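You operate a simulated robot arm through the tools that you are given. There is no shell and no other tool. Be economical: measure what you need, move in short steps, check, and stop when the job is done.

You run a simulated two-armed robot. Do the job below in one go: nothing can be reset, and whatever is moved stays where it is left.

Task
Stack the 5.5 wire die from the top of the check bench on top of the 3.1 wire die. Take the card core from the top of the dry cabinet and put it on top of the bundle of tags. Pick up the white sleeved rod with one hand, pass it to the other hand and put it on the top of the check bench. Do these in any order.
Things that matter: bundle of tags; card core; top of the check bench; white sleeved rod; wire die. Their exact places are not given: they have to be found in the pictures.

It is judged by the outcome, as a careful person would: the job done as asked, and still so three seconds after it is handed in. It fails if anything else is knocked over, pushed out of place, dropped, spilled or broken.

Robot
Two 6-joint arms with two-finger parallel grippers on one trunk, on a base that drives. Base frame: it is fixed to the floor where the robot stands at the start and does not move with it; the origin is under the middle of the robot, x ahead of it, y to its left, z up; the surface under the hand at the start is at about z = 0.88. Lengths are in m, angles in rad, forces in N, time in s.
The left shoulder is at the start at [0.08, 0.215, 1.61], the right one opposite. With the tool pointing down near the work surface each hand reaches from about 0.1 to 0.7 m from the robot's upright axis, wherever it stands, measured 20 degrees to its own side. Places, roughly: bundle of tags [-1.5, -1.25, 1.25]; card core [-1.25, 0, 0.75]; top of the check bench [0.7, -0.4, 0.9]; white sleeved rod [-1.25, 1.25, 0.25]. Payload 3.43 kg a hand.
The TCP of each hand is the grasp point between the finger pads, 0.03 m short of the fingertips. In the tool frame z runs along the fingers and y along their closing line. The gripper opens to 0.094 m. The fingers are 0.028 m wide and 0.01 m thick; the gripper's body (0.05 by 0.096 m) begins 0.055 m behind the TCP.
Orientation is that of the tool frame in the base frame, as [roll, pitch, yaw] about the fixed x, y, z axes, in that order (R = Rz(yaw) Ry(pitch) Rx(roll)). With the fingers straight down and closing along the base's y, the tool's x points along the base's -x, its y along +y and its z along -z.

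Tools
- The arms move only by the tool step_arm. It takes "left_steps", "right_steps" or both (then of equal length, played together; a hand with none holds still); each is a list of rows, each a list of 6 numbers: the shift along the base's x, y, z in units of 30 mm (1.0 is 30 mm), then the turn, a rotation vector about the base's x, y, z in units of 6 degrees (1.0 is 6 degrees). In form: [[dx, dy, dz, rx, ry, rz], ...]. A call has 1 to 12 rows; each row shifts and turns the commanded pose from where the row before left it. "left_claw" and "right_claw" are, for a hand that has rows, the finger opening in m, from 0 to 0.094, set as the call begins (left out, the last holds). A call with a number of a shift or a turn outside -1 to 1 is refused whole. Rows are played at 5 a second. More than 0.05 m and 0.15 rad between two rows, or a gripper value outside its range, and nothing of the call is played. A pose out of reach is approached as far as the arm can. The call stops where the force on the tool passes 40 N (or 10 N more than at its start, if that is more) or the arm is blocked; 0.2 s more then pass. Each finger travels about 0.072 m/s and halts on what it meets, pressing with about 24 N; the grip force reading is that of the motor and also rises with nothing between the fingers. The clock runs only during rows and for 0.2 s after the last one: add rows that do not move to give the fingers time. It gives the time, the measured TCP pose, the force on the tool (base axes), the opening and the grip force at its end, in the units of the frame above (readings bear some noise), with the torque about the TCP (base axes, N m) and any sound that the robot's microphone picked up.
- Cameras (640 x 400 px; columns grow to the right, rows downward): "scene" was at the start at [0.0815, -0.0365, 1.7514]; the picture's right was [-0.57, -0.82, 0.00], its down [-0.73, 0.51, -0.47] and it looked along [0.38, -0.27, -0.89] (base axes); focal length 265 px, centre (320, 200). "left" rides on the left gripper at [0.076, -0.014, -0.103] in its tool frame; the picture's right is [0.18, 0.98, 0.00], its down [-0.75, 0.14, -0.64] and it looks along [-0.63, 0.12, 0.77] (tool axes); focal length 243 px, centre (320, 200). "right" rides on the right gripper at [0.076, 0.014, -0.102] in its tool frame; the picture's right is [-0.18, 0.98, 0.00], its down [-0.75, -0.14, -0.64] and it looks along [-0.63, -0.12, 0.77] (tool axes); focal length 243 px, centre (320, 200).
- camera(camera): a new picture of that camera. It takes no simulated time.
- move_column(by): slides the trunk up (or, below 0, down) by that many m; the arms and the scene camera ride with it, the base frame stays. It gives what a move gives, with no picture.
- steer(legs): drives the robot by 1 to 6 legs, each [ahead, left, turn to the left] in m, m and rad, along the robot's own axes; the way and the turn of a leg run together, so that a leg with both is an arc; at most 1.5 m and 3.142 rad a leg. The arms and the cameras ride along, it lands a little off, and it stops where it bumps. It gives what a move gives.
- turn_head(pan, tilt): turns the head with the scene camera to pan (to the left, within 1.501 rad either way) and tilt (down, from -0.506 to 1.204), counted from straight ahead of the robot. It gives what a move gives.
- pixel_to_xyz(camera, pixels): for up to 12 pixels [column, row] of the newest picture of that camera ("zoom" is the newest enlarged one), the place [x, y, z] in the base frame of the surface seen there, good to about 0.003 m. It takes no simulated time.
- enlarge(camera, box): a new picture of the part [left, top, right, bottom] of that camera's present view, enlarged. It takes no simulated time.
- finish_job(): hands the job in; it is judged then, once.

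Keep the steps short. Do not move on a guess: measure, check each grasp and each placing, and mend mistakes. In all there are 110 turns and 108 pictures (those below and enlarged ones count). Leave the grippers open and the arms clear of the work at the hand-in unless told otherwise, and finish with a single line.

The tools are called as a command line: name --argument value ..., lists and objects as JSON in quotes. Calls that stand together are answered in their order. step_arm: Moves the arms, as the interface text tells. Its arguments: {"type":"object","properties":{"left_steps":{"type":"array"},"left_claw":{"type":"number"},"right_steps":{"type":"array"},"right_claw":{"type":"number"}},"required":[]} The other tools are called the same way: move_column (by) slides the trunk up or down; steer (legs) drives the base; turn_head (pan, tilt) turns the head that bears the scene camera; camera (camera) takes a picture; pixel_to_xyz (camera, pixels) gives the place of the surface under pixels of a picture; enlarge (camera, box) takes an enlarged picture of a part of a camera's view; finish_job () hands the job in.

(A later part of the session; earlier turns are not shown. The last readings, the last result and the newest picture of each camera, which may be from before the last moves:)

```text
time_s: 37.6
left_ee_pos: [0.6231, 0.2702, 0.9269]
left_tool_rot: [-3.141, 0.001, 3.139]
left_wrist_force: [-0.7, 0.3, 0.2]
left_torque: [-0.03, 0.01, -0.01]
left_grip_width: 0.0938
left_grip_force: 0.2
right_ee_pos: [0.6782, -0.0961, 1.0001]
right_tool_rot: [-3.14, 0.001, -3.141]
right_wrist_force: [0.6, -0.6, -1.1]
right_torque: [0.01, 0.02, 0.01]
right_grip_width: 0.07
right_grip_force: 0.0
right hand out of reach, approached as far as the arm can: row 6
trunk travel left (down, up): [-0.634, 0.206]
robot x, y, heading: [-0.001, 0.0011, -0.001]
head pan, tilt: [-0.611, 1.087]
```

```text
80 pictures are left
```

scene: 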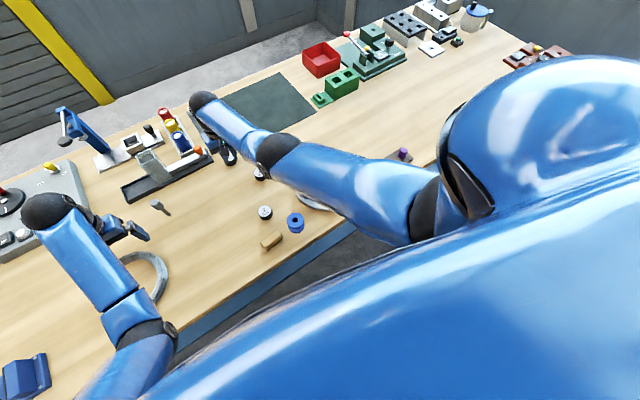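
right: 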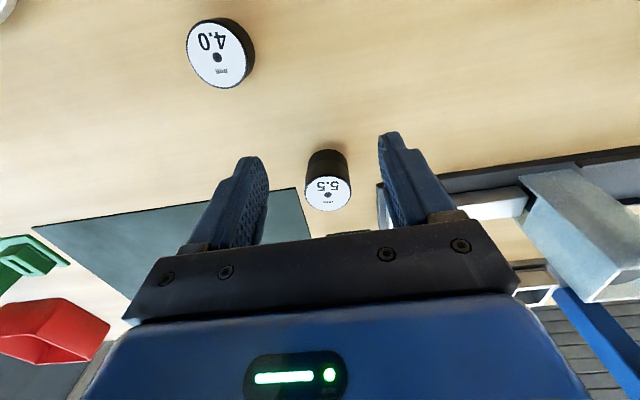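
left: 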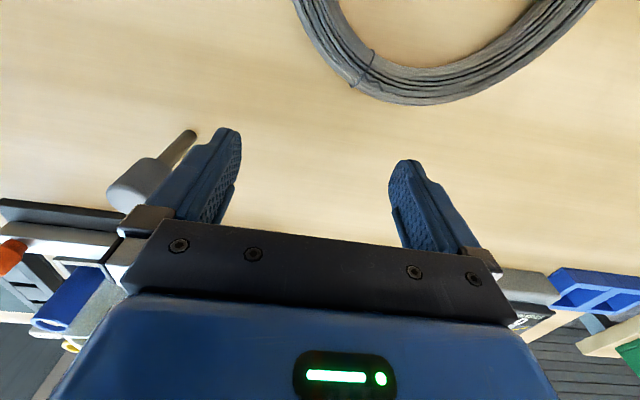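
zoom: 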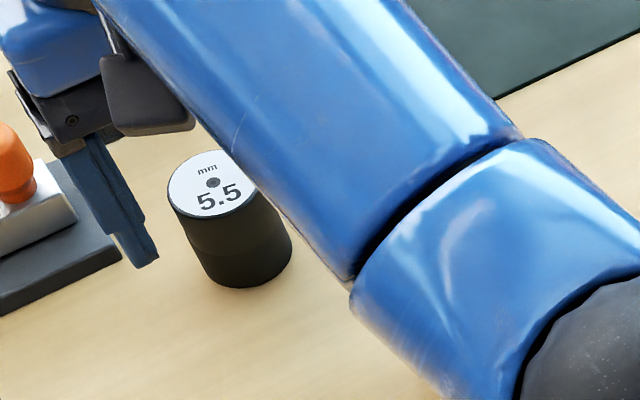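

The stack is clean. I'll raise the trunk to the top (the hands rise too), then back away from the bench.

move_column --by 0.206

steer --legs '[[-0.4, 0, 0]]'

turn_head --pan 0 --tilt 0.7

camera --camera "scene"

```text
time_s: 39.8
left_ee_pos: [0.6224, 0.2698, 1.1335]
left_tool_rot: [-3.141, 0.004, 3.139]
left_wrist_force: [-0.6, -0.3, 0.7]
left_torque: [0.03, -0.02, 0.02]
left_grip_width: 0.0939
left_grip_force: 0.0
right_ee_pos: [0.6767, -0.0965, 1.2057]
right_tool_rot: [-3.139, 0.002, -3.141]
right_wrist_force: [-0.5, 0.2, -0.5]
right_torque: [-0.04, 0.02, 0.0]
right_grip_width: 0.07
right_grip_force: 0.0
trunk travel left (down, up): [-0.84, 0.0]
robot x, y, heading: [-0.0007, 0.0015, 0.005]
head pan, tilt: [-0.611, 1.087]
```

```text
time_s: 42.3
left_ee_pos: [0.2213, 0.2717, 1.1309]
left_tool_rot: [-3.142, 0.0, -3.14]
left_wrist_force: [-0.6, -0.3, -0.5]
left_torque: [-0.01, 0.03, 0.0]
left_grip_width: 0.0939
left_grip_force: 0.1
right_ee_pos: [0.2788, -0.0938, 1.205]
right_tool_rot: [-3.139, 0.0, -3.136]
right_wrist_force: [0.4, 0.0, -0.7]
right_torque: [-0.05, -0.01, 0.0]
right_grip_width: 0.07
right_grip_force: 0.1
trunk travel left (down, up): [-0.84, 0.0]
robot x, y, heading: [-0.4028, -0.0033, 0.006]
head pan, tilt: [-0.611, 1.087]
```

```text
time_s: 43.3
left_ee_pos: [0.2169, 0.2707, 1.1337]
left_tool_rot: [3.14, 0.003, -3.138]
left_wrist_force: [0.1, 1.0, 0.4]
left_torque: [0.01, -0.03, 0.0]
left_grip_width: 0.0941
left_grip_force: 0.0
right_ee_pos: [0.274, -0.0936, 1.2079]
right_tool_rot: [-3.14, 0.001, -3.136]
right_wrist_force: [0.7, 0.1, -0.7]
right_torque: [0.0, 0.0, 0.05]
right_grip_width: 0.0698
right_grip_force: 0.0
trunk travel left (down, up): [-0.84, 0.0]
robot x, y, heading: [-0.4052, -0.0019, 0.006]
head pan, tilt: [0.0, 0.7]
```

```text
79 pictures are left
```

scene: 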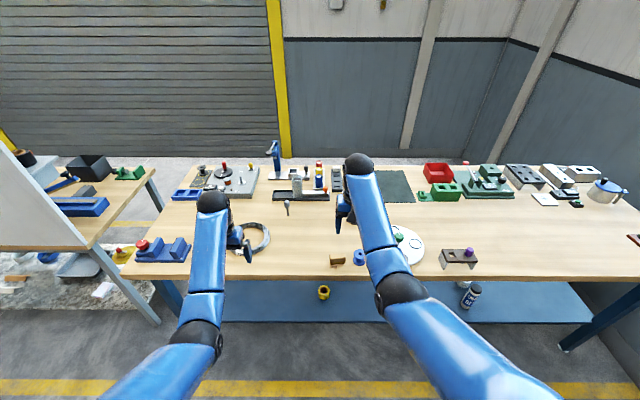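

Tucking both hands close to the body while lowering them, clear of the bench.

step_arm --left_steps '[[-0.75, 0, -0.5, 0, 0, 0], [-0.75, 0, -0.5, 0, 0, 0], [-0.75, 0, -0.5, 0, 0, 0], [-0.75, 0, -0.5, 0, 0, 0], [-0.75, 0, -0.5, 0, 0, 0], [-0.75, 0, -0.5, 0, 0, 0], [-0.75, 0, -0.5, 0, 0, 0], [-0.75, 0, -0.5, 0, 0, 0], [-0.75, 0, -0.5, 0, 0, 0], [-0.75, 0, -0.5, 0, 0, 0], [-0.75, 0, -0.5, 0, 0, 0]]' --right_steps '[[-0.92, -0.53, -0.75, 0, 0, 0], [-0.92, -0.53, -0.75, 0, 0, 0], [-0.92, -0.53, -0.75, 0, 0, 0], [-0.92, -0.53, -0.75, 0, 0, 0], [-0.92, -0.53, -0.75, 0, 0, 0], [-0.92, -0.53, -0.75, 0, 0, 0], [-0.92, -0.53, -0.75, 0, 0, 0], [-0.92, -0.53, -0.75, 0, 0, 0], [-0.92, -0.53, -0.75, 0, 0, 0], [-0.92, -0.53, -0.75, 0, 0, 0], [-0.92, -0.53, -0.75, 0, 0, 0]]'

turn_head --pan 1.5 --tilt 0.6

camera --camera "scene"

turn_head --pan -1.5 --tilt 0.6

camera --camera "scene"

```text
time_s: 45.7
left_ee_pos: [-0.0289, 0.2724, 0.9674]
left_tool_rot: [3.141, 0.004, -3.138]
left_wrist_force: [-0.7, 0.1, -0.2]
left_torque: [-0.02, 0.03, 0.06]
left_grip_width: 0.094
left_grip_force: 0.0
left hand out of reach, approached as far as the arm can: row 2
right_ee_pos: [-0.0156, -0.2657, 0.9467]
right_tool_rot: [-3.14, 0.003, -3.136]
right_wrist_force: [0.4, -0.1, -0.4]
right_torque: [0.02, -0.02, -0.04]
right_grip_width: 0.0699
right_grip_force: 0.1
right hand out of reach, approached as far as the arm can: row 1, 2, 3
trunk travel left (down, up): [-0.84, 0.0]
robot x, y, heading: [-0.4052, -0.0046, 0.01]
head pan, tilt: [0.0, 0.7]
```

```text
time_s: 47.3
left_ee_pos: [-0.0279, 0.2713, 0.9669]
left_tool_rot: [3.14, 0.004, -3.138]
left_wrist_force: [0.3, 0.4, 0.4]
left_torque: [0.03, 0.0, 0.0]
left_grip_width: 0.094
left_grip_force: 0.0
right_ee_pos: [-0.0124, -0.2649, 0.9455]
right_tool_rot: [-3.141, 0.001, -3.137]
right_wrist_force: [0.5, 0.2, 0.0]
right_torque: [-0.01, 0.0, 0.03]
right_grip_width: 0.07
right_grip_force: 0.0
trunk travel left (down, up): [-0.84, 0.0]
robot x, y, heading: [-0.4041, -0.0038, 0.005]
head pan, tilt: [1.499, 0.6]
```

```text
78 pictures are left
```

scene: 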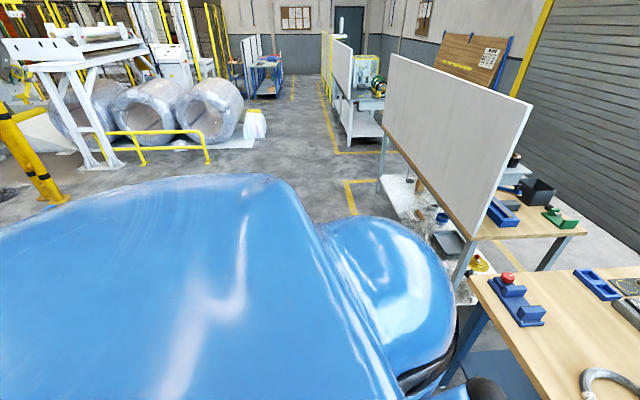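

```text
time_s: 49.9
left_ee_pos: [-0.0275, 0.2715, 0.9669]
left_tool_rot: [-3.141, 0.003, -3.137]
left_wrist_force: [0.5, -0.3, -0.5]
left_torque: [-0.02, 0.01, 0.01]
left_grip_width: 0.094
left_grip_force: 0.0
right_ee_pos: [-0.0139, -0.2661, 0.945]
right_tool_rot: [-3.141, 0.001, -3.137]
right_wrist_force: [-0.4, 0.1, 0.0]
right_torque: [-0.05, 0.0, 0.0]
right_grip_width: 0.07
right_grip_force: 0.1
trunk travel left (down, up): [-0.84, 0.0]
robot x, y, heading: [-0.408, 0.0003, 0.004]
head pan, tilt: [-1.499, 0.6]
```

```text
77 pictures are left
```

scene: 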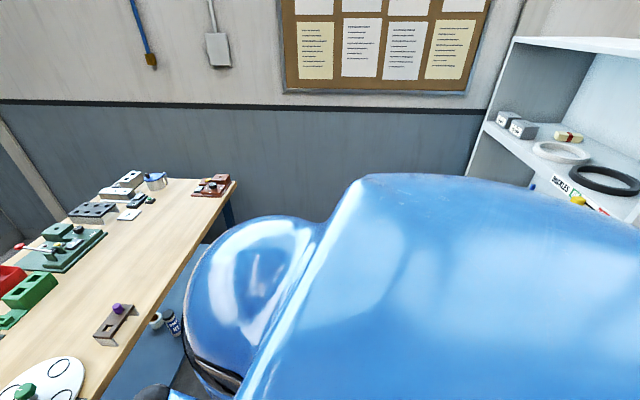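

Space is clear for turning. I'll turn 90° left and look left toward the cabinet area.

steer --legs '[[0, 0, 1.57]]'

turn_head --pan 0.9 --tilt 0.7

camera --camera "scene"

```text
time_s: 54.1
left_ee_pos: [-0.6786, 0.3724, 0.9666]
left_tool_rot: [-3.141, 0.004, -1.563]
left_wrist_force: [0.0, 0.6, -0.4]
left_torque: [-0.02, -0.05, -0.03]
left_grip_width: 0.0938
left_grip_force: 0.0
right_ee_pos: [-0.1403, 0.3897, 0.9459]
right_tool_rot: [-3.14, 0.003, -1.561]
right_wrist_force: [0.0, 0.5, -0.3]
right_torque: [0.03, 0.02, -0.01]
right_grip_width: 0.07
right_grip_force: 0.0
trunk travel left (down, up): [-0.84, 0.0]
robot x, y, heading: [-0.403, -0.0016, 1.58]
head pan, tilt: [-1.499, 0.6]
```

```text
time_s: 56.3
left_ee_pos: [-0.6779, 0.3731, 0.967]
left_tool_rot: [-3.141, 0.003, -1.563]
left_wrist_force: [0.1, 0.5, -0.4]
left_torque: [0.02, 0.02, -0.03]
left_grip_width: 0.0939
left_grip_force: 0.0
right_ee_pos: [-0.1406, 0.39, 0.9457]
right_tool_rot: [-3.14, 0.002, -1.561]
right_wrist_force: [0.6, -0.1, 0.0]
right_torque: [0.02, -0.04, 0.02]
right_grip_width: 0.07
right_grip_force: 0.1
trunk travel left (down, up): [-0.84, 0.0]
robot x, y, heading: [-0.4036, -0.0023, 1.581]
head pan, tilt: [0.901, 0.7]
```

```text
76 pictures are left
```

scene: 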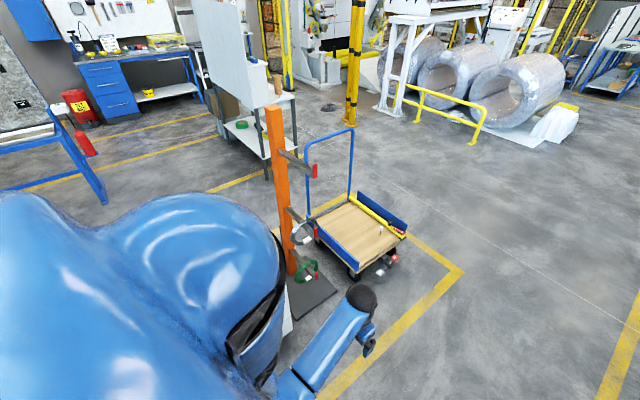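

A low trolley at (360,235) with a post rack beside it. I'll zoom in for the white sleeved rod.

enlarge --camera "scene" --box '[260, 120, 440, 300]'

pixel_to_xyz --camera "scene" --pixels '[[360, 225], [380, 232], [330, 235], [400, 212], [355, 275], [345, 130], [390, 262], [310, 300], [288, 240]]'

```text
2.22 times, centred on (350, 210) of scene
```

zoom: 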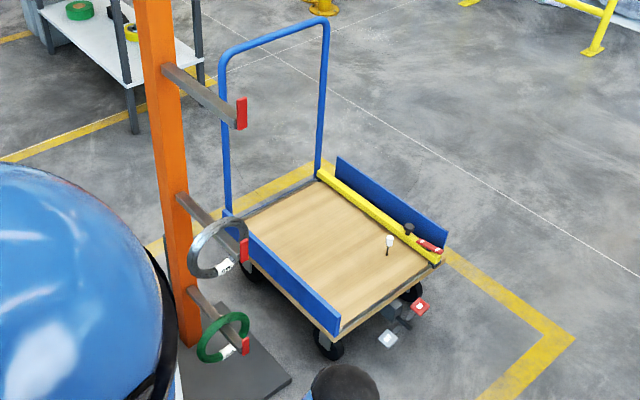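

```text
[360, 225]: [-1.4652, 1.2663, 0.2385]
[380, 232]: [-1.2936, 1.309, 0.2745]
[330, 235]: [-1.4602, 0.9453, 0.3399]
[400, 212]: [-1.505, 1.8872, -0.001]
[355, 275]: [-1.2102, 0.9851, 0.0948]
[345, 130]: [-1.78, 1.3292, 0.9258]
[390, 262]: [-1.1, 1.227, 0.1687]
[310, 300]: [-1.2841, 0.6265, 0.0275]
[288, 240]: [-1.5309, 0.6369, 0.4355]
```

enlarge --camera "scene" --box '[352, 210, 392, 240]'

```text
13.33 times, centred on (372, 225) of scene
```

zoom: 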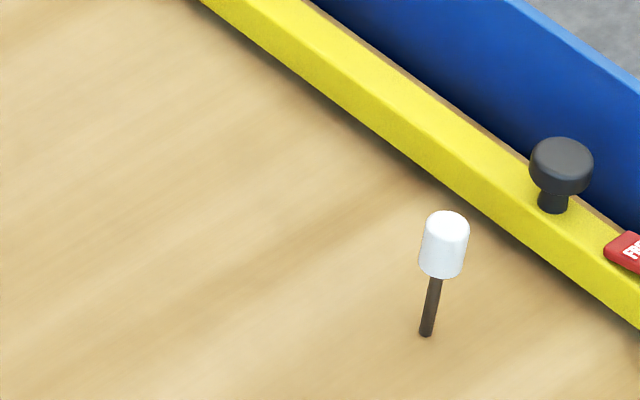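

pixel_to_xyz --camera "zoom" --pixels '[[446, 218], [442, 245], [440, 270], [434, 300], [426, 334], [424, 245], [464, 245], [380, 330], [560, 150], [470, 170]]'

```text
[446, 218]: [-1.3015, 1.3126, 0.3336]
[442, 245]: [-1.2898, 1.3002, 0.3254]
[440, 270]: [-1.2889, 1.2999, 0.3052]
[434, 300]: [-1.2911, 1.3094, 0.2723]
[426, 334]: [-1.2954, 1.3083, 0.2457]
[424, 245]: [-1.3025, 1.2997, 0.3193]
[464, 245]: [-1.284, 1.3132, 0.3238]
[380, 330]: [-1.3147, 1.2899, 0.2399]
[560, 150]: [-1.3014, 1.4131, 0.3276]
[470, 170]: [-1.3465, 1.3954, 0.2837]
```

The rod stands upright on the trolley at about (-1.295, 1.307): sleeve from z 0.30 to 0.335, thin shaft down to 0.24. The open trolley side faces +x. I'll check the drive lane ahead first.

turn_head --pan 0 --tilt 0.75

camera --camera "scene"

pixel_to_xyz --camera "scene" --pixels '[[420, 330], [400, 260], [440, 250], [350, 180], [380, 200], [320, 300], [100, 200], [130, 215], [60, 200]]'

```text
time_s: 57.5
left_ee_pos: [-0.6773, 0.3724, 0.9674]
left_tool_rot: [3.141, 0.004, -1.564]
left_wrist_force: [0.1, 0.1, -0.7]
left_torque: [0.01, 0.02, 0.0]
left_grip_width: 0.0938
left_grip_force: 0.2
right_ee_pos: [-0.1394, 0.3898, 0.9454]
right_tool_rot: [-3.139, 0.002, -1.561]
right_wrist_force: [-0.1, -0.7, 0.9]
right_torque: [-0.02, -0.01, 0.01]
right_grip_width: 0.07
right_grip_force: 0.2
trunk travel left (down, up): [-0.84, 0.0]
robot x, y, heading: [-0.4035, 0.0021, 1.581]
head pan, tilt: [0.0, 0.75]
```

```text
73 pictures are left
```

scene: 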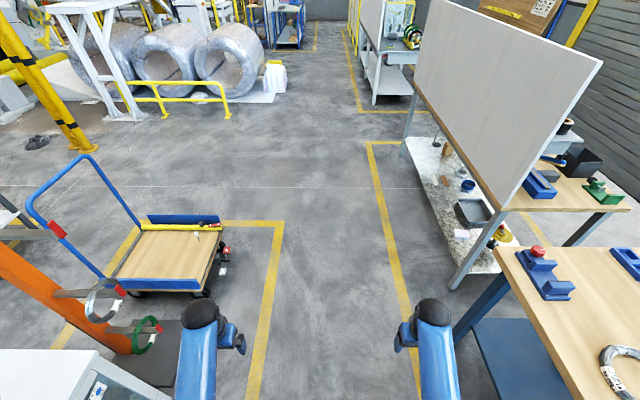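

```text
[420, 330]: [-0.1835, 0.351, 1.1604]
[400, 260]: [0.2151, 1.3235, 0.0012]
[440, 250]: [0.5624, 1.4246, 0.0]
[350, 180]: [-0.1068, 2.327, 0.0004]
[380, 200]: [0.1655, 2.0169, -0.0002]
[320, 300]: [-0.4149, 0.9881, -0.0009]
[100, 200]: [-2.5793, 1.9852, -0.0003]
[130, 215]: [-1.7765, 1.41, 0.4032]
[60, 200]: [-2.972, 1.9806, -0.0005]
```

The lane is wide. Measuring the trolley's near edge and cabinet corner.

pixel_to_xyz --camera "scene" --pixels '[[196, 284], [219, 238], [224, 270], [204, 293], [227, 254], [98, 352], [160, 395], [172, 360], [150, 322], [118, 290]]'

```text
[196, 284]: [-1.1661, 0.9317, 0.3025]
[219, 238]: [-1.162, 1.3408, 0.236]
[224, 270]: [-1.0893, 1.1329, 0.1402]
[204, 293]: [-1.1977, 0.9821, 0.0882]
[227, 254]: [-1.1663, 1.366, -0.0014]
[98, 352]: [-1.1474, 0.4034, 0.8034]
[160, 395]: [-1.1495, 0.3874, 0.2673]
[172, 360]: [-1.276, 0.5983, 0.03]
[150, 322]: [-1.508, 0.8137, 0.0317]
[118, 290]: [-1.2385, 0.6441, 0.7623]
```

Driving ahead to about (-0.68, 1.50), then turning left to face the trolley (left hand will pick the rod).

steer --legs '[[1.49, 0.26, 0], [0, 0, 1.56]]'

turn_head --pan 0.2 --tilt 1.0

camera --camera "scene"

```text
refused: leg 1 is longer than a leg can be; nothing moved
```

```text
time_s: 58.3
left_ee_pos: [-0.6781, 0.373, 0.9662]
left_tool_rot: [-3.141, 0.003, -1.563]
left_wrist_force: [0.0, -0.1, -0.4]
left_torque: [-0.04, 0.0, 0.02]
left_grip_width: 0.0941
left_grip_force: 0.0
right_ee_pos: [-0.1419, 0.3892, 0.9454]
right_tool_rot: [-3.14, 0.001, -1.561]
right_wrist_force: [0.4, -0.9, -0.1]
right_torque: [0.03, 0.0, 0.02]
right_grip_width: 0.0698
right_grip_force: 0.0
trunk travel left (down, up): [-0.84, 0.0]
robot x, y, heading: [-0.4009, 0.0013, 1.58]
head pan, tilt: [0.201, 1.0]
```

```text
72 pictures are left
```

scene: 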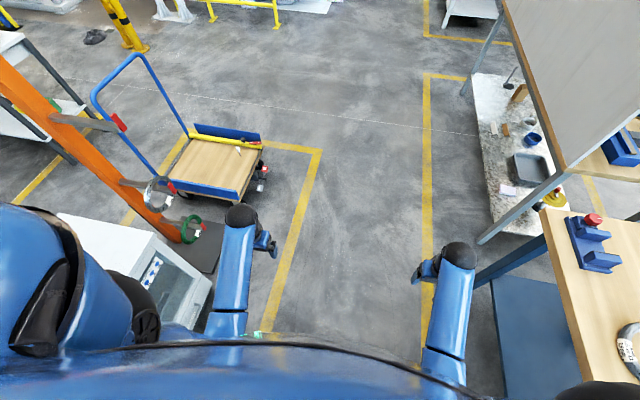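

The leg was too long, so I'll split it.

steer --legs '[[0.9, 0, 0], [0.59, 0.26, 0], [0, 0, 1.56]]'

camera --camera "scene"

```text
time_s: 70.0
left_ee_pos: [-1.0673, 1.2058, 0.9668]
left_tool_rot: [-3.141, 0.004, -0.014]
left_wrist_force: [1.0, -1.0, 0.9]
left_torque: [0.03, -0.01, -0.03]
left_grip_width: 0.0939
left_grip_force: 0.0
right_ee_pos: [-1.0736, 1.7436, 0.9453]
right_tool_rot: [-3.141, 0.001, -0.013]
right_wrist_force: [-0.1, 0.7, -0.6]
right_torque: [0.01, 0.0, 0.03]
right_grip_width: 0.07
right_grip_force: 0.0
trunk travel left (down, up): [-0.84, 0.0]
robot x, y, heading: [-0.6932, 1.4756, 3.128]
head pan, tilt: [0.201, 1.0]
```

```text
71 pictures are left
```

scene: 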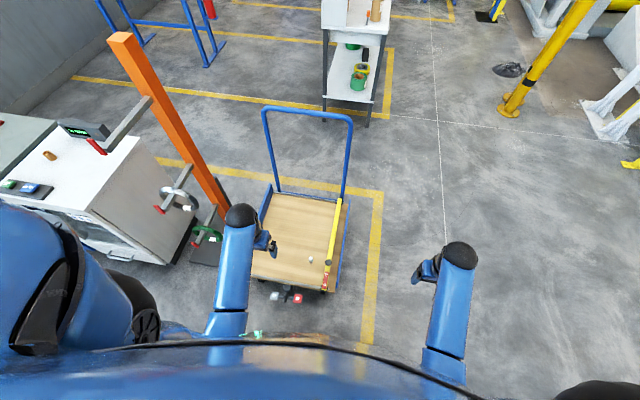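

Good: the rod is at (310,258), and a brown core sits on the cabinet at (48,155). Measuring the rod up close.

enlarge --camera "scene" --box '[290, 240, 330, 270]'

enlarge --camera "scene" --box '[0, 100, 140, 205]'

pixel_to_xyz --camera "scene" --pixels '[[310, 257], [310, 260], [312, 263], [48, 153], [50, 157], [75, 150], [330, 262], [270, 250]]'

```text
13.33 times, centred on (310, 255) of scene
```

zoom: 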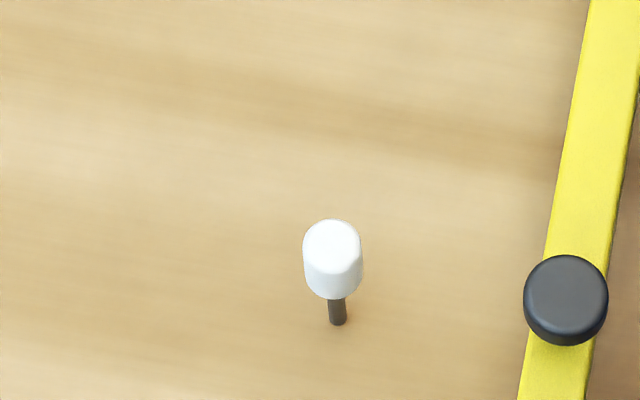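

```text
3.81 times, centred on (70, 152) of scene
```

zoom: 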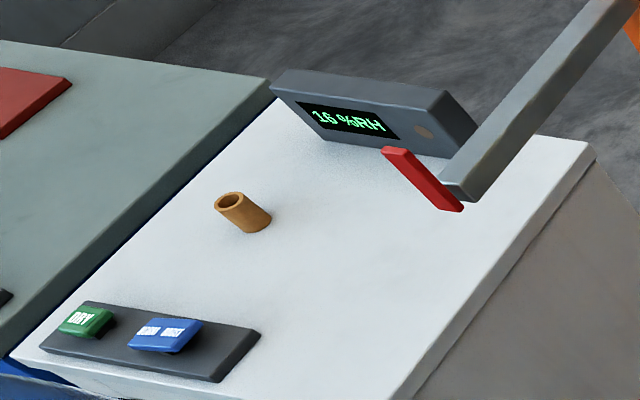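

```text
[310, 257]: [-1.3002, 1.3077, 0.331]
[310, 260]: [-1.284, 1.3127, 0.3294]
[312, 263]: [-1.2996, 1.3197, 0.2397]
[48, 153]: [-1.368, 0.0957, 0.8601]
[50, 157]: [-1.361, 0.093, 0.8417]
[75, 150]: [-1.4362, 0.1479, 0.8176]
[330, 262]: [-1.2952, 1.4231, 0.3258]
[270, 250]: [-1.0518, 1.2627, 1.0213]
```

Moving the left hand over the rod at present height, fingers opened to 60 mm, then lowering the trunk 0.5 m.

step_arm --left_steps '[[-0.96, 0.43, 0, 0, 0, 0], [-0.96, 0.43, 0, 0, 0, 0], [-0.96, 0.43, 0, 0, 0, 0], [-0.96, 0.43, 0, 0, 0, 0], [-0.96, 0.43, 0, 0, 0, 0], [-0.96, 0.43, 0, 0, 0, 0], [-0.96, 0.43, 0, 0, 0, 0], [-0.96, 0.43, 0, 0, 0, 0], [0, 0, 0, 0, 0, 0]]' --left_claw 0.06

move_column --by -0.5

camera --camera "left"

camera --camera "scene"

```text
time_s: 72.0
left_ee_pos: [-1.2983, 1.3106, 0.9665]
left_tool_rot: [3.141, 0.004, -0.013]
left_wrist_force: [-0.1, 0.7, 0.2]
left_torque: [0.02, 0.02, 0.01]
left_grip_width: 0.0601
left_grip_force: 0.0
right_ee_pos: [-1.0743, 1.7422, 0.9453]
right_tool_rot: [-3.138, 0.004, -0.012]
right_wrist_force: [0.1, -0.4, -0.8]
right_torque: [0.05, -0.06, 0.04]
right_grip_width: 0.07
right_grip_force: 0.0
trunk travel left (down, up): [-0.84, 0.0]
robot x, y, heading: [-0.687, 1.4706, 3.127]
head pan, tilt: [0.201, 1.0]
```

```text
refused: -0.5 is not a number from -0.4 to 0.4
```

```text
68 pictures are left
```

left: 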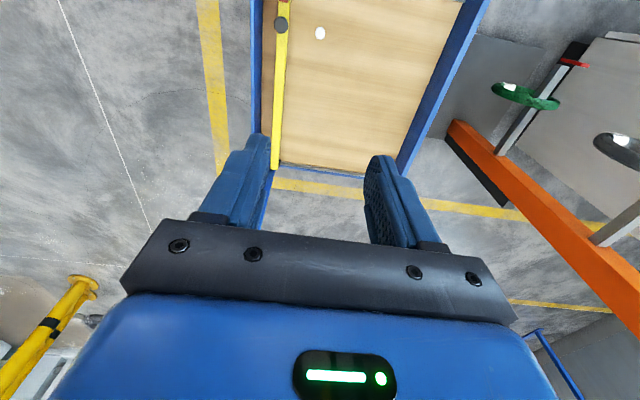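

```text
67 pictures are left
```

scene: 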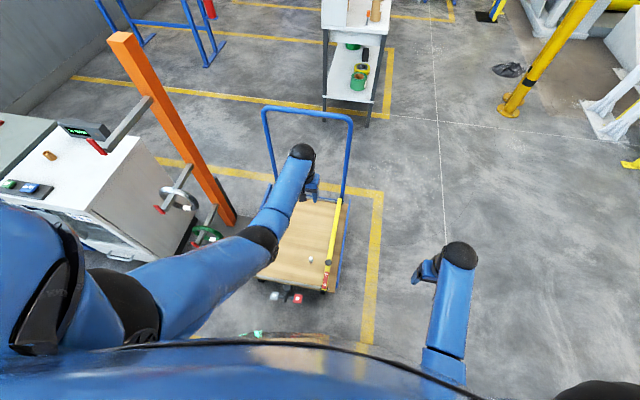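

Lowering in two moves to z≈0.43.

move_column --by -0.4

move_column --by -0.14

camera --camera "left"

camera --camera "scene"

```text
time_s: 75.8
left_ee_pos: [-1.298, 1.3086, 0.5668]
left_tool_rot: [-3.141, 0.004, -0.013]
left_wrist_force: [-0.4, -0.4, 0.8]
left_torque: [0.04, 0.01, 0.01]
left_grip_width: 0.0601
left_grip_force: 0.1
right_ee_pos: [-1.0732, 1.7432, 0.5453]
right_tool_rot: [-3.139, 0.003, -0.012]
right_wrist_force: [-1.1, 0.1, -0.5]
right_torque: [-0.05, 0.04, -0.02]
right_grip_width: 0.0699
right_grip_force: 0.0
trunk travel left (down, up): [-0.44, 0.4]
robot x, y, heading: [-0.6874, 1.4719, 3.132]
head pan, tilt: [0.201, 1.0]
```

```text
time_s: 77.5
left_ee_pos: [-1.2981, 1.3096, 0.4272]
left_tool_rot: [-3.141, 0.003, -0.014]
left_wrist_force: [0.3, 0.0, 0.0]
left_torque: [-0.01, 0.02, 0.03]
left_grip_width: 0.06
left_grip_force: 0.0
right_ee_pos: [-1.0738, 1.7432, 0.4059]
right_tool_rot: [-3.14, 0.002, -0.012]
right_wrist_force: [1.0, -0.1, -0.3]
right_torque: [-0.01, 0.03, 0.02]
right_grip_width: 0.0702
right_grip_force: 0.0
trunk travel left (down, up): [-0.3, 0.54]
robot x, y, heading: [-0.6856, 1.4716, 3.136]
head pan, tilt: [0.201, 1.0]
```

```text
66 pictures are left
```

left: 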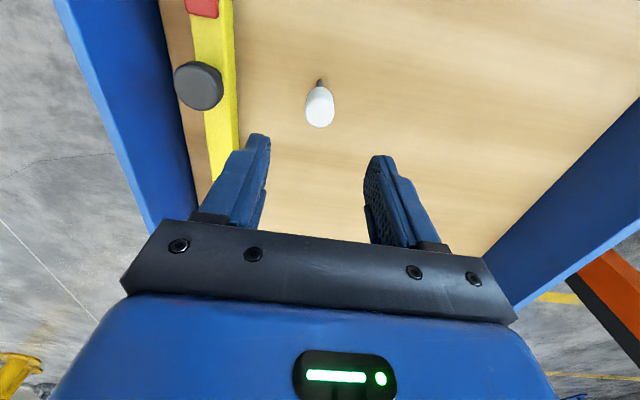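

```text
65 pictures are left
```

scene: 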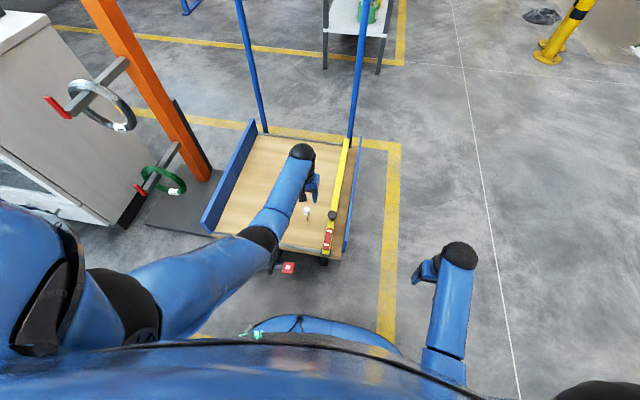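

enlarge --camera "left" --box '[270, 60, 370, 140]'

pixel_to_xyz --camera "left" --pixels '[[320, 117], [320, 124], [308, 108], [332, 108], [320, 82], [320, 100], [200, 85], [235, 120]]'

```text
5.00 times, centred on (320, 100) of left
```

zoom: 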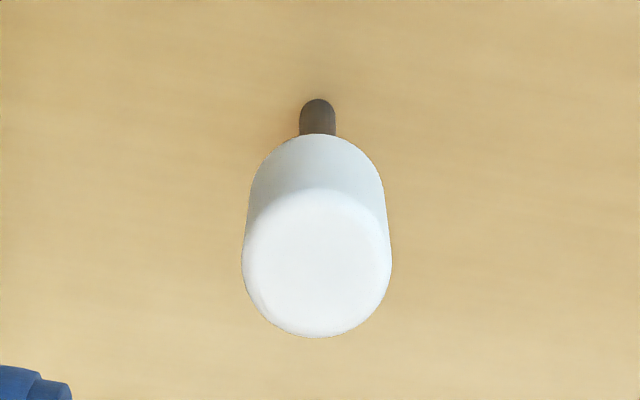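

```text
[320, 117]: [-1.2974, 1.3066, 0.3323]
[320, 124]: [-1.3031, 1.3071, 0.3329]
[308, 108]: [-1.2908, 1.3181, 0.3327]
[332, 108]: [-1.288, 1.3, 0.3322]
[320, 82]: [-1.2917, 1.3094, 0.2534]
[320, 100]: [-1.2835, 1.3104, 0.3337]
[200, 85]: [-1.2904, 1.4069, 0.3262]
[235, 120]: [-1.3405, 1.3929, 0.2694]
```

Sleeve centre at (-1.294, 1.3075), top z 0.333. I'll descend to TCP z 0.328 (tips just below the sleeve), leaving the shaft free.

step_arm --left_steps '[[0.13, -0.06, -0.3, 0, 0, 0], [0, 0, -0.6, 0, 0, 0], [0, 0, -0.8, 0, 0, 0], [0, 0, -0.8, 0, 0, 0], [0, 0, -0.6, 0, 0, 0], [0, 0, -0.2, 0, 0, 0], [0, 0, 0, 0, 0, 0]]'

camera --camera "left"

```text
time_s: 79.0
left_ee_pos: [-1.2947, 1.3079, 0.3279]
left_tool_rot: [-3.141, 0.003, -0.014]
left_wrist_force: [-0.1, 0.3, -0.9]
left_torque: [0.02, 0.0, 0.02]
left_grip_width: 0.0602
left_grip_force: 0.2
right_ee_pos: [-1.0728, 1.7442, 0.4048]
right_tool_rot: [-3.14, 0.002, -0.012]
right_wrist_force: [-0.3, 0.0, 0.2]
right_torque: [0.0, 0.01, -0.01]
right_grip_width: 0.0698
right_grip_force: 0.0
trunk travel left (down, up): [-0.3, 0.54]
robot x, y, heading: [-0.6907, 1.4705, 3.129]
head pan, tilt: [0.201, 1.0]
```

```text
63 pictures are left
```

left: 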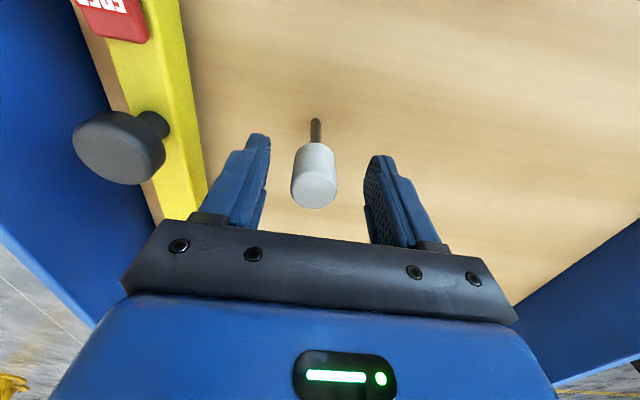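

The sleeve sits between the fingers. Closing, then a slow lift.

step_arm --left_steps '[[0, 0, 0, 0, 0, 0], [0, 0, 0, 0, 0, 0], [0, 0, 0, 0, 0, 0], [0, 0, 0, 0, 0, 0], [0, 0, 0, 0, 0, 0]]' --left_claw 0.0

step_arm --left_steps '[[0, 0, 0.1, 0, 0, 0], [0, 0, 0.2, 0, 0, 0], [0, 0, 0.3, 0, 0, 0], [0, 0, 0.4, 0, 0, 0], [0, 0, 0.4, 0, 0, 0], [0, 0, 0.4, 0, 0, 0], [0, 0, 0.4, 0, 0, 0], [0, 0, 0.4, 0, 0, 0], [0, 0, 0.3, 0, 0, 0], [0, 0, 0, 0, 0, 0]]'

camera --camera "left"

```text
time_s: 80.2
left_ee_pos: [-1.2954, 1.3082, 0.3273]
left_tool_rot: [-3.14, 0.005, -0.013]
left_wrist_force: [0.2, -0.5, 1.1]
left_torque: [-0.03, 0.0, -0.02]
left_grip_width: 0.0241
left_grip_force: 23.8
right_ee_pos: [-1.0738, 1.7426, 0.406]
right_tool_rot: [-3.14, 0.002, -0.014]
right_wrist_force: [0.1, -0.3, -1.0]
right_torque: [0.02, 0.01, -0.03]
right_grip_width: 0.0701
right_grip_force: 0.1
trunk travel left (down, up): [-0.3, 0.54]
robot x, y, heading: [-0.6881, 1.4747, 3.132]
head pan, tilt: [0.201, 1.0]
```

```text
time_s: 82.5
left_ee_pos: [-1.2943, 1.3066, 0.4148]
left_tool_rot: [-3.142, 0.004, -0.014]
left_wrist_force: [0.2, 0.4, -0.4]
left_torque: [0.0, 0.01, 0.0]
left_grip_width: 0.0239
left_grip_force: 23.3
right_ee_pos: [-1.0733, 1.7424, 0.4045]
right_tool_rot: [-3.14, 0.003, -0.013]
right_wrist_force: [-0.1, 0.8, -0.1]
right_torque: [0.0, -0.02, 0.01]
right_grip_width: 0.0702
right_grip_force: 0.0
trunk travel left (down, up): [-0.3, 0.54]
robot x, y, heading: [-0.6891, 1.4703, 3.131]
head pan, tilt: [0.201, 1.0]
```

```text
62 pictures are left
```

left: 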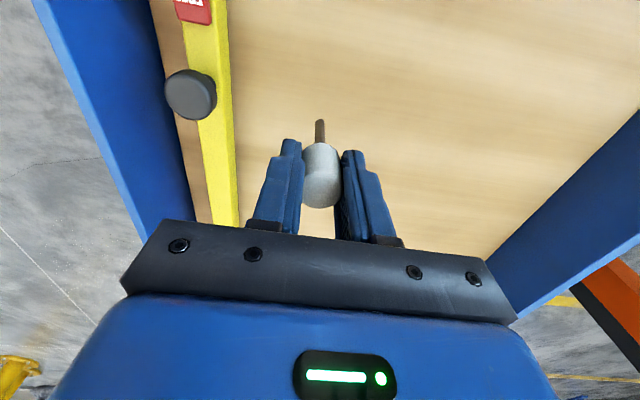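

Rod held (24 mm, 23 N). I'll raise the trunk, then turn the left hand so it points sideways with the rod horizontal toward the right hand.

move_column --by 0.35

step_arm --left_steps '[[0.4, 0.16, 0.2, 1, 0, 0], [0.4, 0.16, 0.2, 1, 0, 0], [0.4, 0.16, 0.2, 1, 0, 0], [0.4, 0.16, 0.2, 1, 0, 0], [0.4, 0.16, 0.2, 1, 0, 0], [0.4, 0.16, 0.2, 1, 0, 0], [0.4, 0.16, 0.2, 1, 0, 0], [0.4, 0.16, 0.2, 1, 0, 0]]'

step_arm --left_steps '[[0.4, 0.16, 0.2, 1, 0, 0], [0.4, 0.16, 0.2, 1, 0, 0], [0.4, 0.16, 0.2, 1, 0, 0], [0.4, 0.16, 0.2, 1, 0, 0], [0.4, 0.16, 0.2, 1, 0, 0], [0.4, 0.16, 0.2, 1, 0, 0], [0.4, 0.16, 0.2, 1, 0, 0], [0, 0, 0, 0, 0, 0], [0, 0, 0, 0, 0, 0]]'

camera --camera "scene"

```text
time_s: 85.9
left_ee_pos: [-1.2938, 1.3079, 0.7639]
left_tool_rot: [-3.14, 0.004, -0.015]
left_wrist_force: [-0.6, 0.5, 0.2]
left_torque: [0.0, -0.01, -0.02]
left_grip_width: 0.0238
left_grip_force: 24.3
right_ee_pos: [-1.0727, 1.7442, 0.7556]
right_tool_rot: [-3.139, 0.001, -0.014]
right_wrist_force: [0.8, -0.4, 0.3]
right_torque: [-0.02, 0.01, 0.01]
right_grip_width: 0.07
right_grip_force: 0.0
trunk travel left (down, up): [-0.65, 0.19]
robot x, y, heading: [-0.6875, 1.4727, 3.131]
head pan, tilt: [0.201, 1.0]
```

```text
time_s: 87.7
left_ee_pos: [-1.1979, 1.3469, 0.8126]
left_tool_rot: [-2.299, 0.014, -0.006]
left_wrist_force: [0.3, -0.3, -0.1]
left_torque: [-0.02, 0.02, 0.02]
left_grip_width: 0.0238
left_grip_force: 23.9
right_ee_pos: [-1.0722, 1.7433, 0.7548]
right_tool_rot: [-3.14, 0.001, -0.014]
right_wrist_force: [0.3, 0.5, -0.1]
right_torque: [0.01, 0.0, -0.02]
right_grip_width: 0.0697
right_grip_force: 0.0
trunk travel left (down, up): [-0.65, 0.19]
robot x, y, heading: [-0.6864, 1.4733, 3.131]
head pan, tilt: [0.201, 1.0]
```

```text
time_s: 89.7
left_ee_pos: [-1.1142, 1.3801, 0.8541]
left_tool_rot: [-1.57, 0.014, 0.002]
left_wrist_force: [0.4, 0.2, -0.4]
left_torque: [0.03, -0.01, -0.01]
left_grip_width: 0.0239
left_grip_force: 23.7
right_ee_pos: [-1.0735, 1.7435, 0.7555]
right_tool_rot: [-3.141, 0.002, -0.012]
right_wrist_force: [1.1, 0.5, 0.6]
right_torque: [0.05, 0.01, 0.01]
right_grip_width: 0.0703
right_grip_force: 0.0
trunk travel left (down, up): [-0.65, 0.19]
robot x, y, heading: [-0.6886, 1.4714, 3.132]
head pan, tilt: [0.201, 1.0]
```

```text
61 pictures are left
```

scene: 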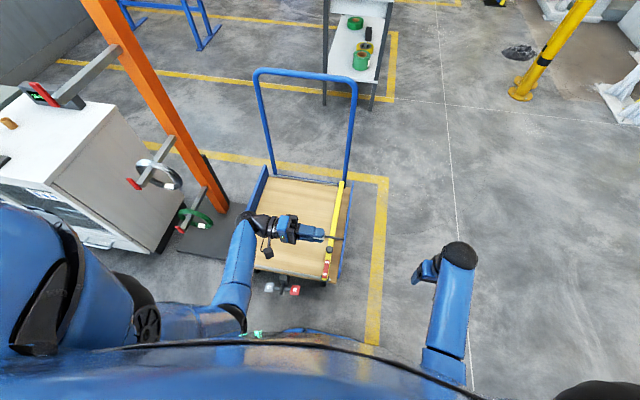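

The left hand is level with the rod pointing +y. I'll push it slightly forward for reach and bring the right hand, turned 90°, to the rod's free end.

step_arm --left_steps '[[-0.5, 0, -0.07, 0, 0, 0], [-0.7, 0, -0.07, 0, 0, 0], [-0.7, 0, -0.07, 0, 0, 0], [-0.6, 0, -0.07, 0, 0, 0], [0, 0, 0, 0, 0, 0], [0, 0, 0, 0, 0, 0], [0, 0, 0, 0, 0, 0], [0, 0, 0, 0, 0, 0]]' --right_steps '[[-0.26, -0.2, 0.23, 0, 0, 1], [-0.26, -0.2, 0.23, 0, 0, 1], [-0.26, -0.2, 0.23, 0, 0, 1], [-0.26, -0.2, 0.23, 0, 0, 1], [-0.26, -0.2, 0.23, 0, 0, 1], [-0.26, -0.2, 0.23, 0, 0, 1], [-0.26, -0.2, 0.23, 0, 0, 1], [-0.26, -0.2, 0.23, 0, 0, 1]]'

step_arm --right_steps '[[-0.26, -0.2, 0.23, 0, 0, 1], [-0.26, -0.2, 0.23, 0, 0, 1], [-0.26, -0.2, 0.23, 0, 0, 1], [-0.26, -0.2, 0.23, 0, 0, 1], [-0.26, -0.2, 0.23, 0, 0, 1], [-0.26, -0.2, 0.23, 0, 0, 1], [-0.26, -0.2, 0.23, 0, 0, 1], [0, 0, 0, 0, 0, 0], [0, 0, 0, 0, 0, 0]]'

camera --camera "scene"

camera --camera "right"

```text
time_s: 91.5
left_ee_pos: [-1.1899, 1.3804, 0.846]
left_tool_rot: [-1.571, 0.015, 0.004]
left_wrist_force: [0.6, -0.5, -0.2]
left_torque: [-0.01, 0.02, -0.02]
left_grip_width: 0.0237
left_grip_force: 24.7
right_ee_pos: [-1.136, 1.6944, 0.8103]
right_tool_rot: [-3.141, 0.001, 0.829]
right_wrist_force: [0.4, 1.1, 0.0]
right_torque: [0.0, 0.0, -0.04]
right_grip_width: 0.0699
right_grip_force: 0.0
trunk travel left (down, up): [-0.65, 0.19]
robot x, y, heading: [-0.6906, 1.4739, 3.134]
head pan, tilt: [0.201, 1.0]
```

```text
time_s: 93.5
left_ee_pos: [-1.1905, 1.3812, 0.8453]
left_tool_rot: [-1.571, 0.014, 0.002]
left_wrist_force: [1.1, 0.4, 1.0]
left_torque: [0.02, 0.01, -0.02]
left_grip_width: 0.024
left_grip_force: 23.9
right_ee_pos: [-1.1914, 1.6533, 0.8591]
right_tool_rot: [3.141, 0.002, 1.558]
right_wrist_force: [-0.3, -0.1, 0.2]
right_torque: [-0.02, -0.02, 0.02]
right_grip_width: 0.0701
right_grip_force: 0.0
trunk travel left (down, up): [-0.65, 0.19]
robot x, y, heading: [-0.687, 1.471, 3.126]
head pan, tilt: [0.201, 1.0]
```

```text
60 pictures are left
```

scene: 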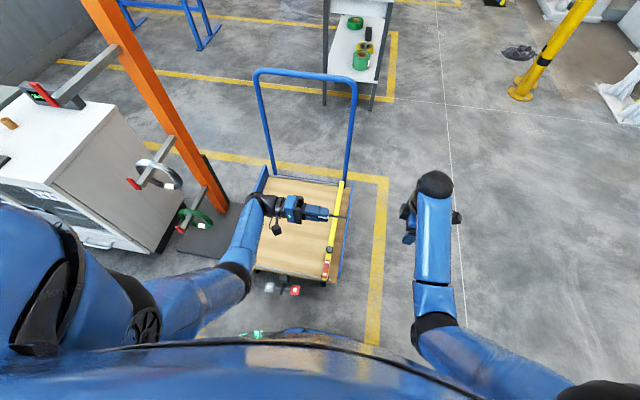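

```text
59 pictures are left
```

right: 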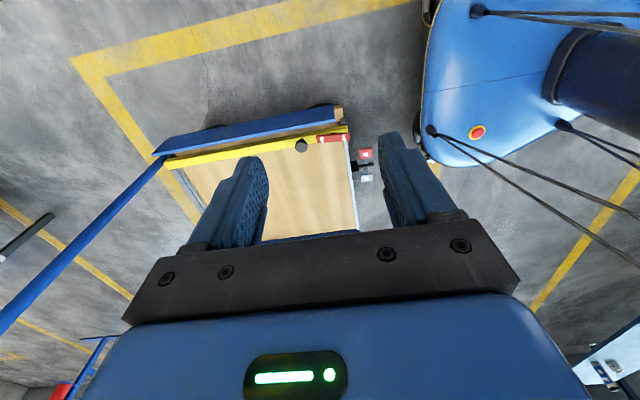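

Both are aligned. Checking the rod's actual axis in the scene view.

enlarge --camera "scene" --box '[285, 190, 365, 250]'

```text
6.67 times, centred on (325, 220) of scene
```

zoom: 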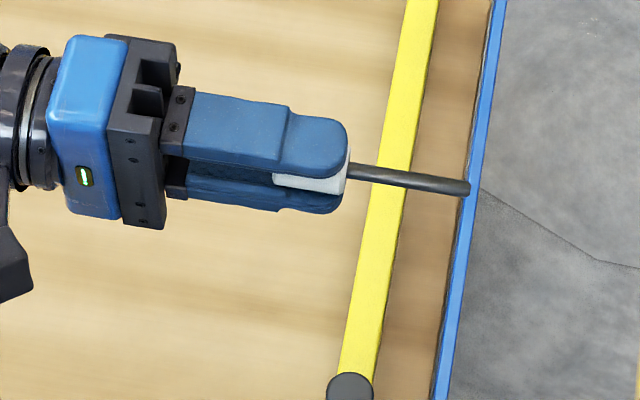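

pixel_to_xyz --camera "zoom" --pixels '[[355, 171], [380, 175], [410, 179], [440, 183], [464, 187], [330, 145]]'

```text
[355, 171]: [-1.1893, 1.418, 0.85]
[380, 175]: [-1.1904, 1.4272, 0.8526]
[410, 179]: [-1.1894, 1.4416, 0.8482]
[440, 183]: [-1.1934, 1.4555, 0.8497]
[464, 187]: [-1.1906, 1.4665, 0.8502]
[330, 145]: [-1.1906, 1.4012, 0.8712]
```

The rod axis is at x −1.191, z 0.848, with free shaft y 1.415–1.469. I'll slide the right hand along −y to straddle it at y≈1.445.

step_arm --right_steps '[[0, -0.6, 0.15, 0, 0, 0], [0, -1, 0, 0, 0, 0], [0, -1, 0, 0, 0, 0], [0, -1, 0, 0, 0, 0], [0, -1, 0, 0, 0, 0], [0, -0.9, 0, 0, 0, 0], [0, -0.7, 0, 0, 0, 0], [0, -0.5, 0, 0, 0, 0], [0, -0.25, 0, 0, 0, 0], [0, 0, 0, 0, 0, 0]]'

enlarge --camera "scene" --box '[285, 190, 365, 250]'

camera --camera "right"

```text
time_s: 95.7
left_ee_pos: [-1.1903, 1.3801, 0.8462]
left_tool_rot: [-1.571, 0.014, 0.005]
left_wrist_force: [0.8, 0.3, -0.5]
left_torque: [0.01, 0.01, 0.0]
left_grip_width: 0.0238
left_grip_force: 24.0
right_ee_pos: [-1.19, 1.4447, 0.8644]
right_tool_rot: [-3.141, 0.0, 1.559]
right_wrist_force: [-0.2, -0.5, -0.7]
right_torque: [-0.02, -0.01, 0.01]
right_grip_width: 0.07
right_grip_force: 0.1
trunk travel left (down, up): [-0.65, 0.19]
robot x, y, heading: [-0.6901, 1.4745, 3.136]
head pan, tilt: [0.201, 1.0]
```

```text
6.67 times, centred on (325, 220) of scene
```

zoom: 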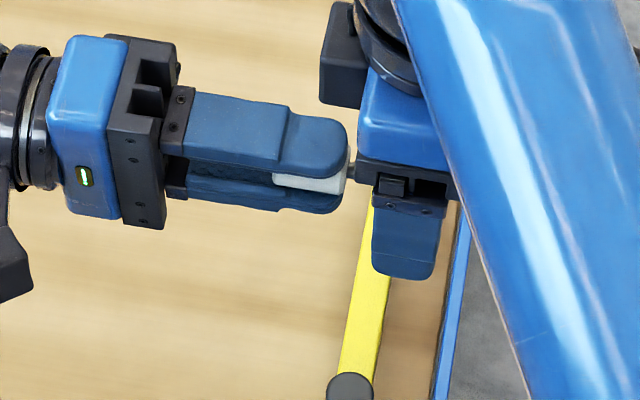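

```text
56 pictures are left
```

right: 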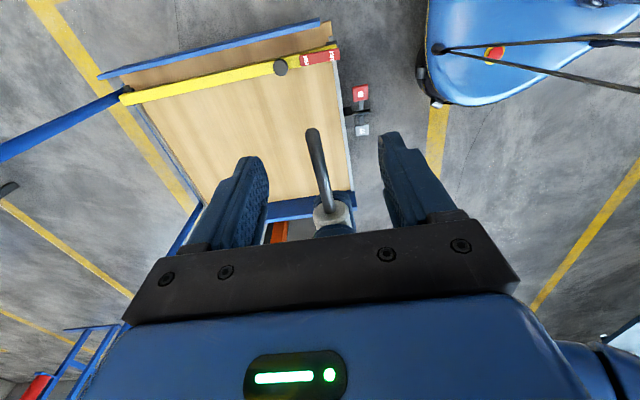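

The shaft is between the right fingers. Closing the right claw.

step_arm --right_steps '[[0, 0, 0, 0, 0, 0], [0, 0, 0, 0, 0, 0], [0, 0, 0, 0, 0, 0], [0, 0, 0, 0, 0, 0], [0, 0, 0, 0, 0, 0], [0, 0, 0, 0, 0, 0]]' --right_claw 0.0

camera --camera "right"

```text
time_s: 97.1
left_ee_pos: [-1.1901, 1.3805, 0.846]
left_tool_rot: [-1.571, 0.016, 0.005]
left_wrist_force: [-2.4, 0.1, -1.9]
left_torque: [-0.01, 0.0, -0.28]
left_grip_width: 0.0236
left_grip_force: 24.0
right_ee_pos: [-1.1902, 1.4435, 0.8639]
right_tool_rot: [3.141, 0.001, 1.558]
right_wrist_force: [1.8, 0.7, 2.1]
right_torque: [-0.06, 0.01, 0.36]
right_grip_width: 0.0069
right_grip_force: 23.8
trunk travel left (down, up): [-0.65, 0.19]
robot x, y, heading: [-0.6867, 1.4731, 3.132]
head pan, tilt: [0.201, 1.0]
```

```text
55 pictures are left
```

right: 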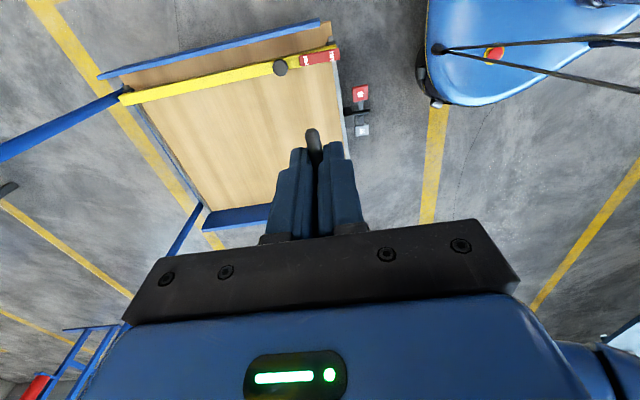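

The right hand holds the 6.9 mm shaft. Opening the left and drawing it back along −y.

step_arm --left_steps '[[0, 0, 0, 0, 0, 0], [0, 0, 0, 0, 0, 0], [0, 0, 0, 0, 0, 0], [0, -0.3, 0, 0, 0, 0], [0, -0.7, 0, 0, 0, 0], [0, -1, 0, 0, 0, 0], [0, -1, 0, 0, 0, 0], [0, -1, 0, 0, 0, 0], [0, 0, 0, 0, 0, 0]]' --left_claw 0.06

enlarge --camera "scene" --box '[265, 180, 385, 270]'

camera --camera "right"

```text
time_s: 99.1
left_ee_pos: [-1.1901, 1.2611, 0.8458]
left_tool_rot: [-1.57, 0.014, 0.003]
left_wrist_force: [0.5, -0.4, -0.2]
left_torque: [0.01, 0.03, -0.04]
left_grip_width: 0.06
left_grip_force: 0.0
right_ee_pos: [-1.1911, 1.4448, 0.8647]
right_tool_rot: [-3.14, 0.001, 1.559]
right_wrist_force: [0.0, 0.9, -0.2]
right_torque: [0.03, 0.0, 0.01]
right_grip_width: 0.0067
right_grip_force: 23.8
trunk travel left (down, up): [-0.65, 0.19]
robot x, y, heading: [-0.6856, 1.4716, 3.132]
head pan, tilt: [0.201, 1.0]
```

```text
4.44 times, centred on (325, 225) of scene
```

zoom: 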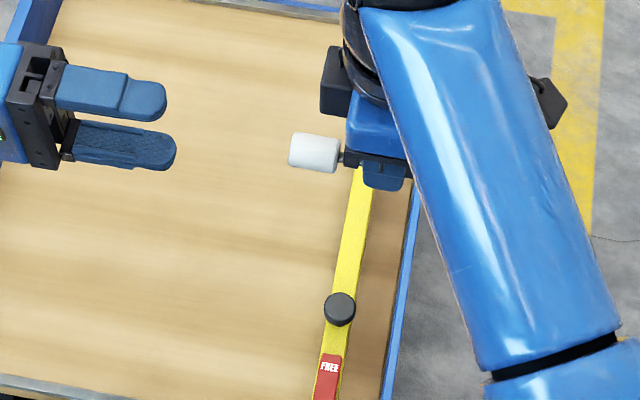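

```text
53 pictures are left
```

right: 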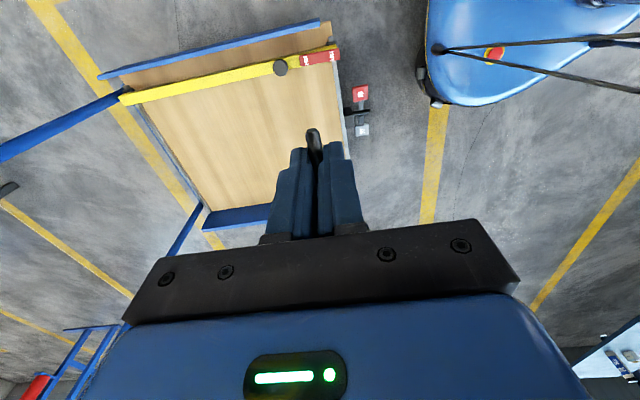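

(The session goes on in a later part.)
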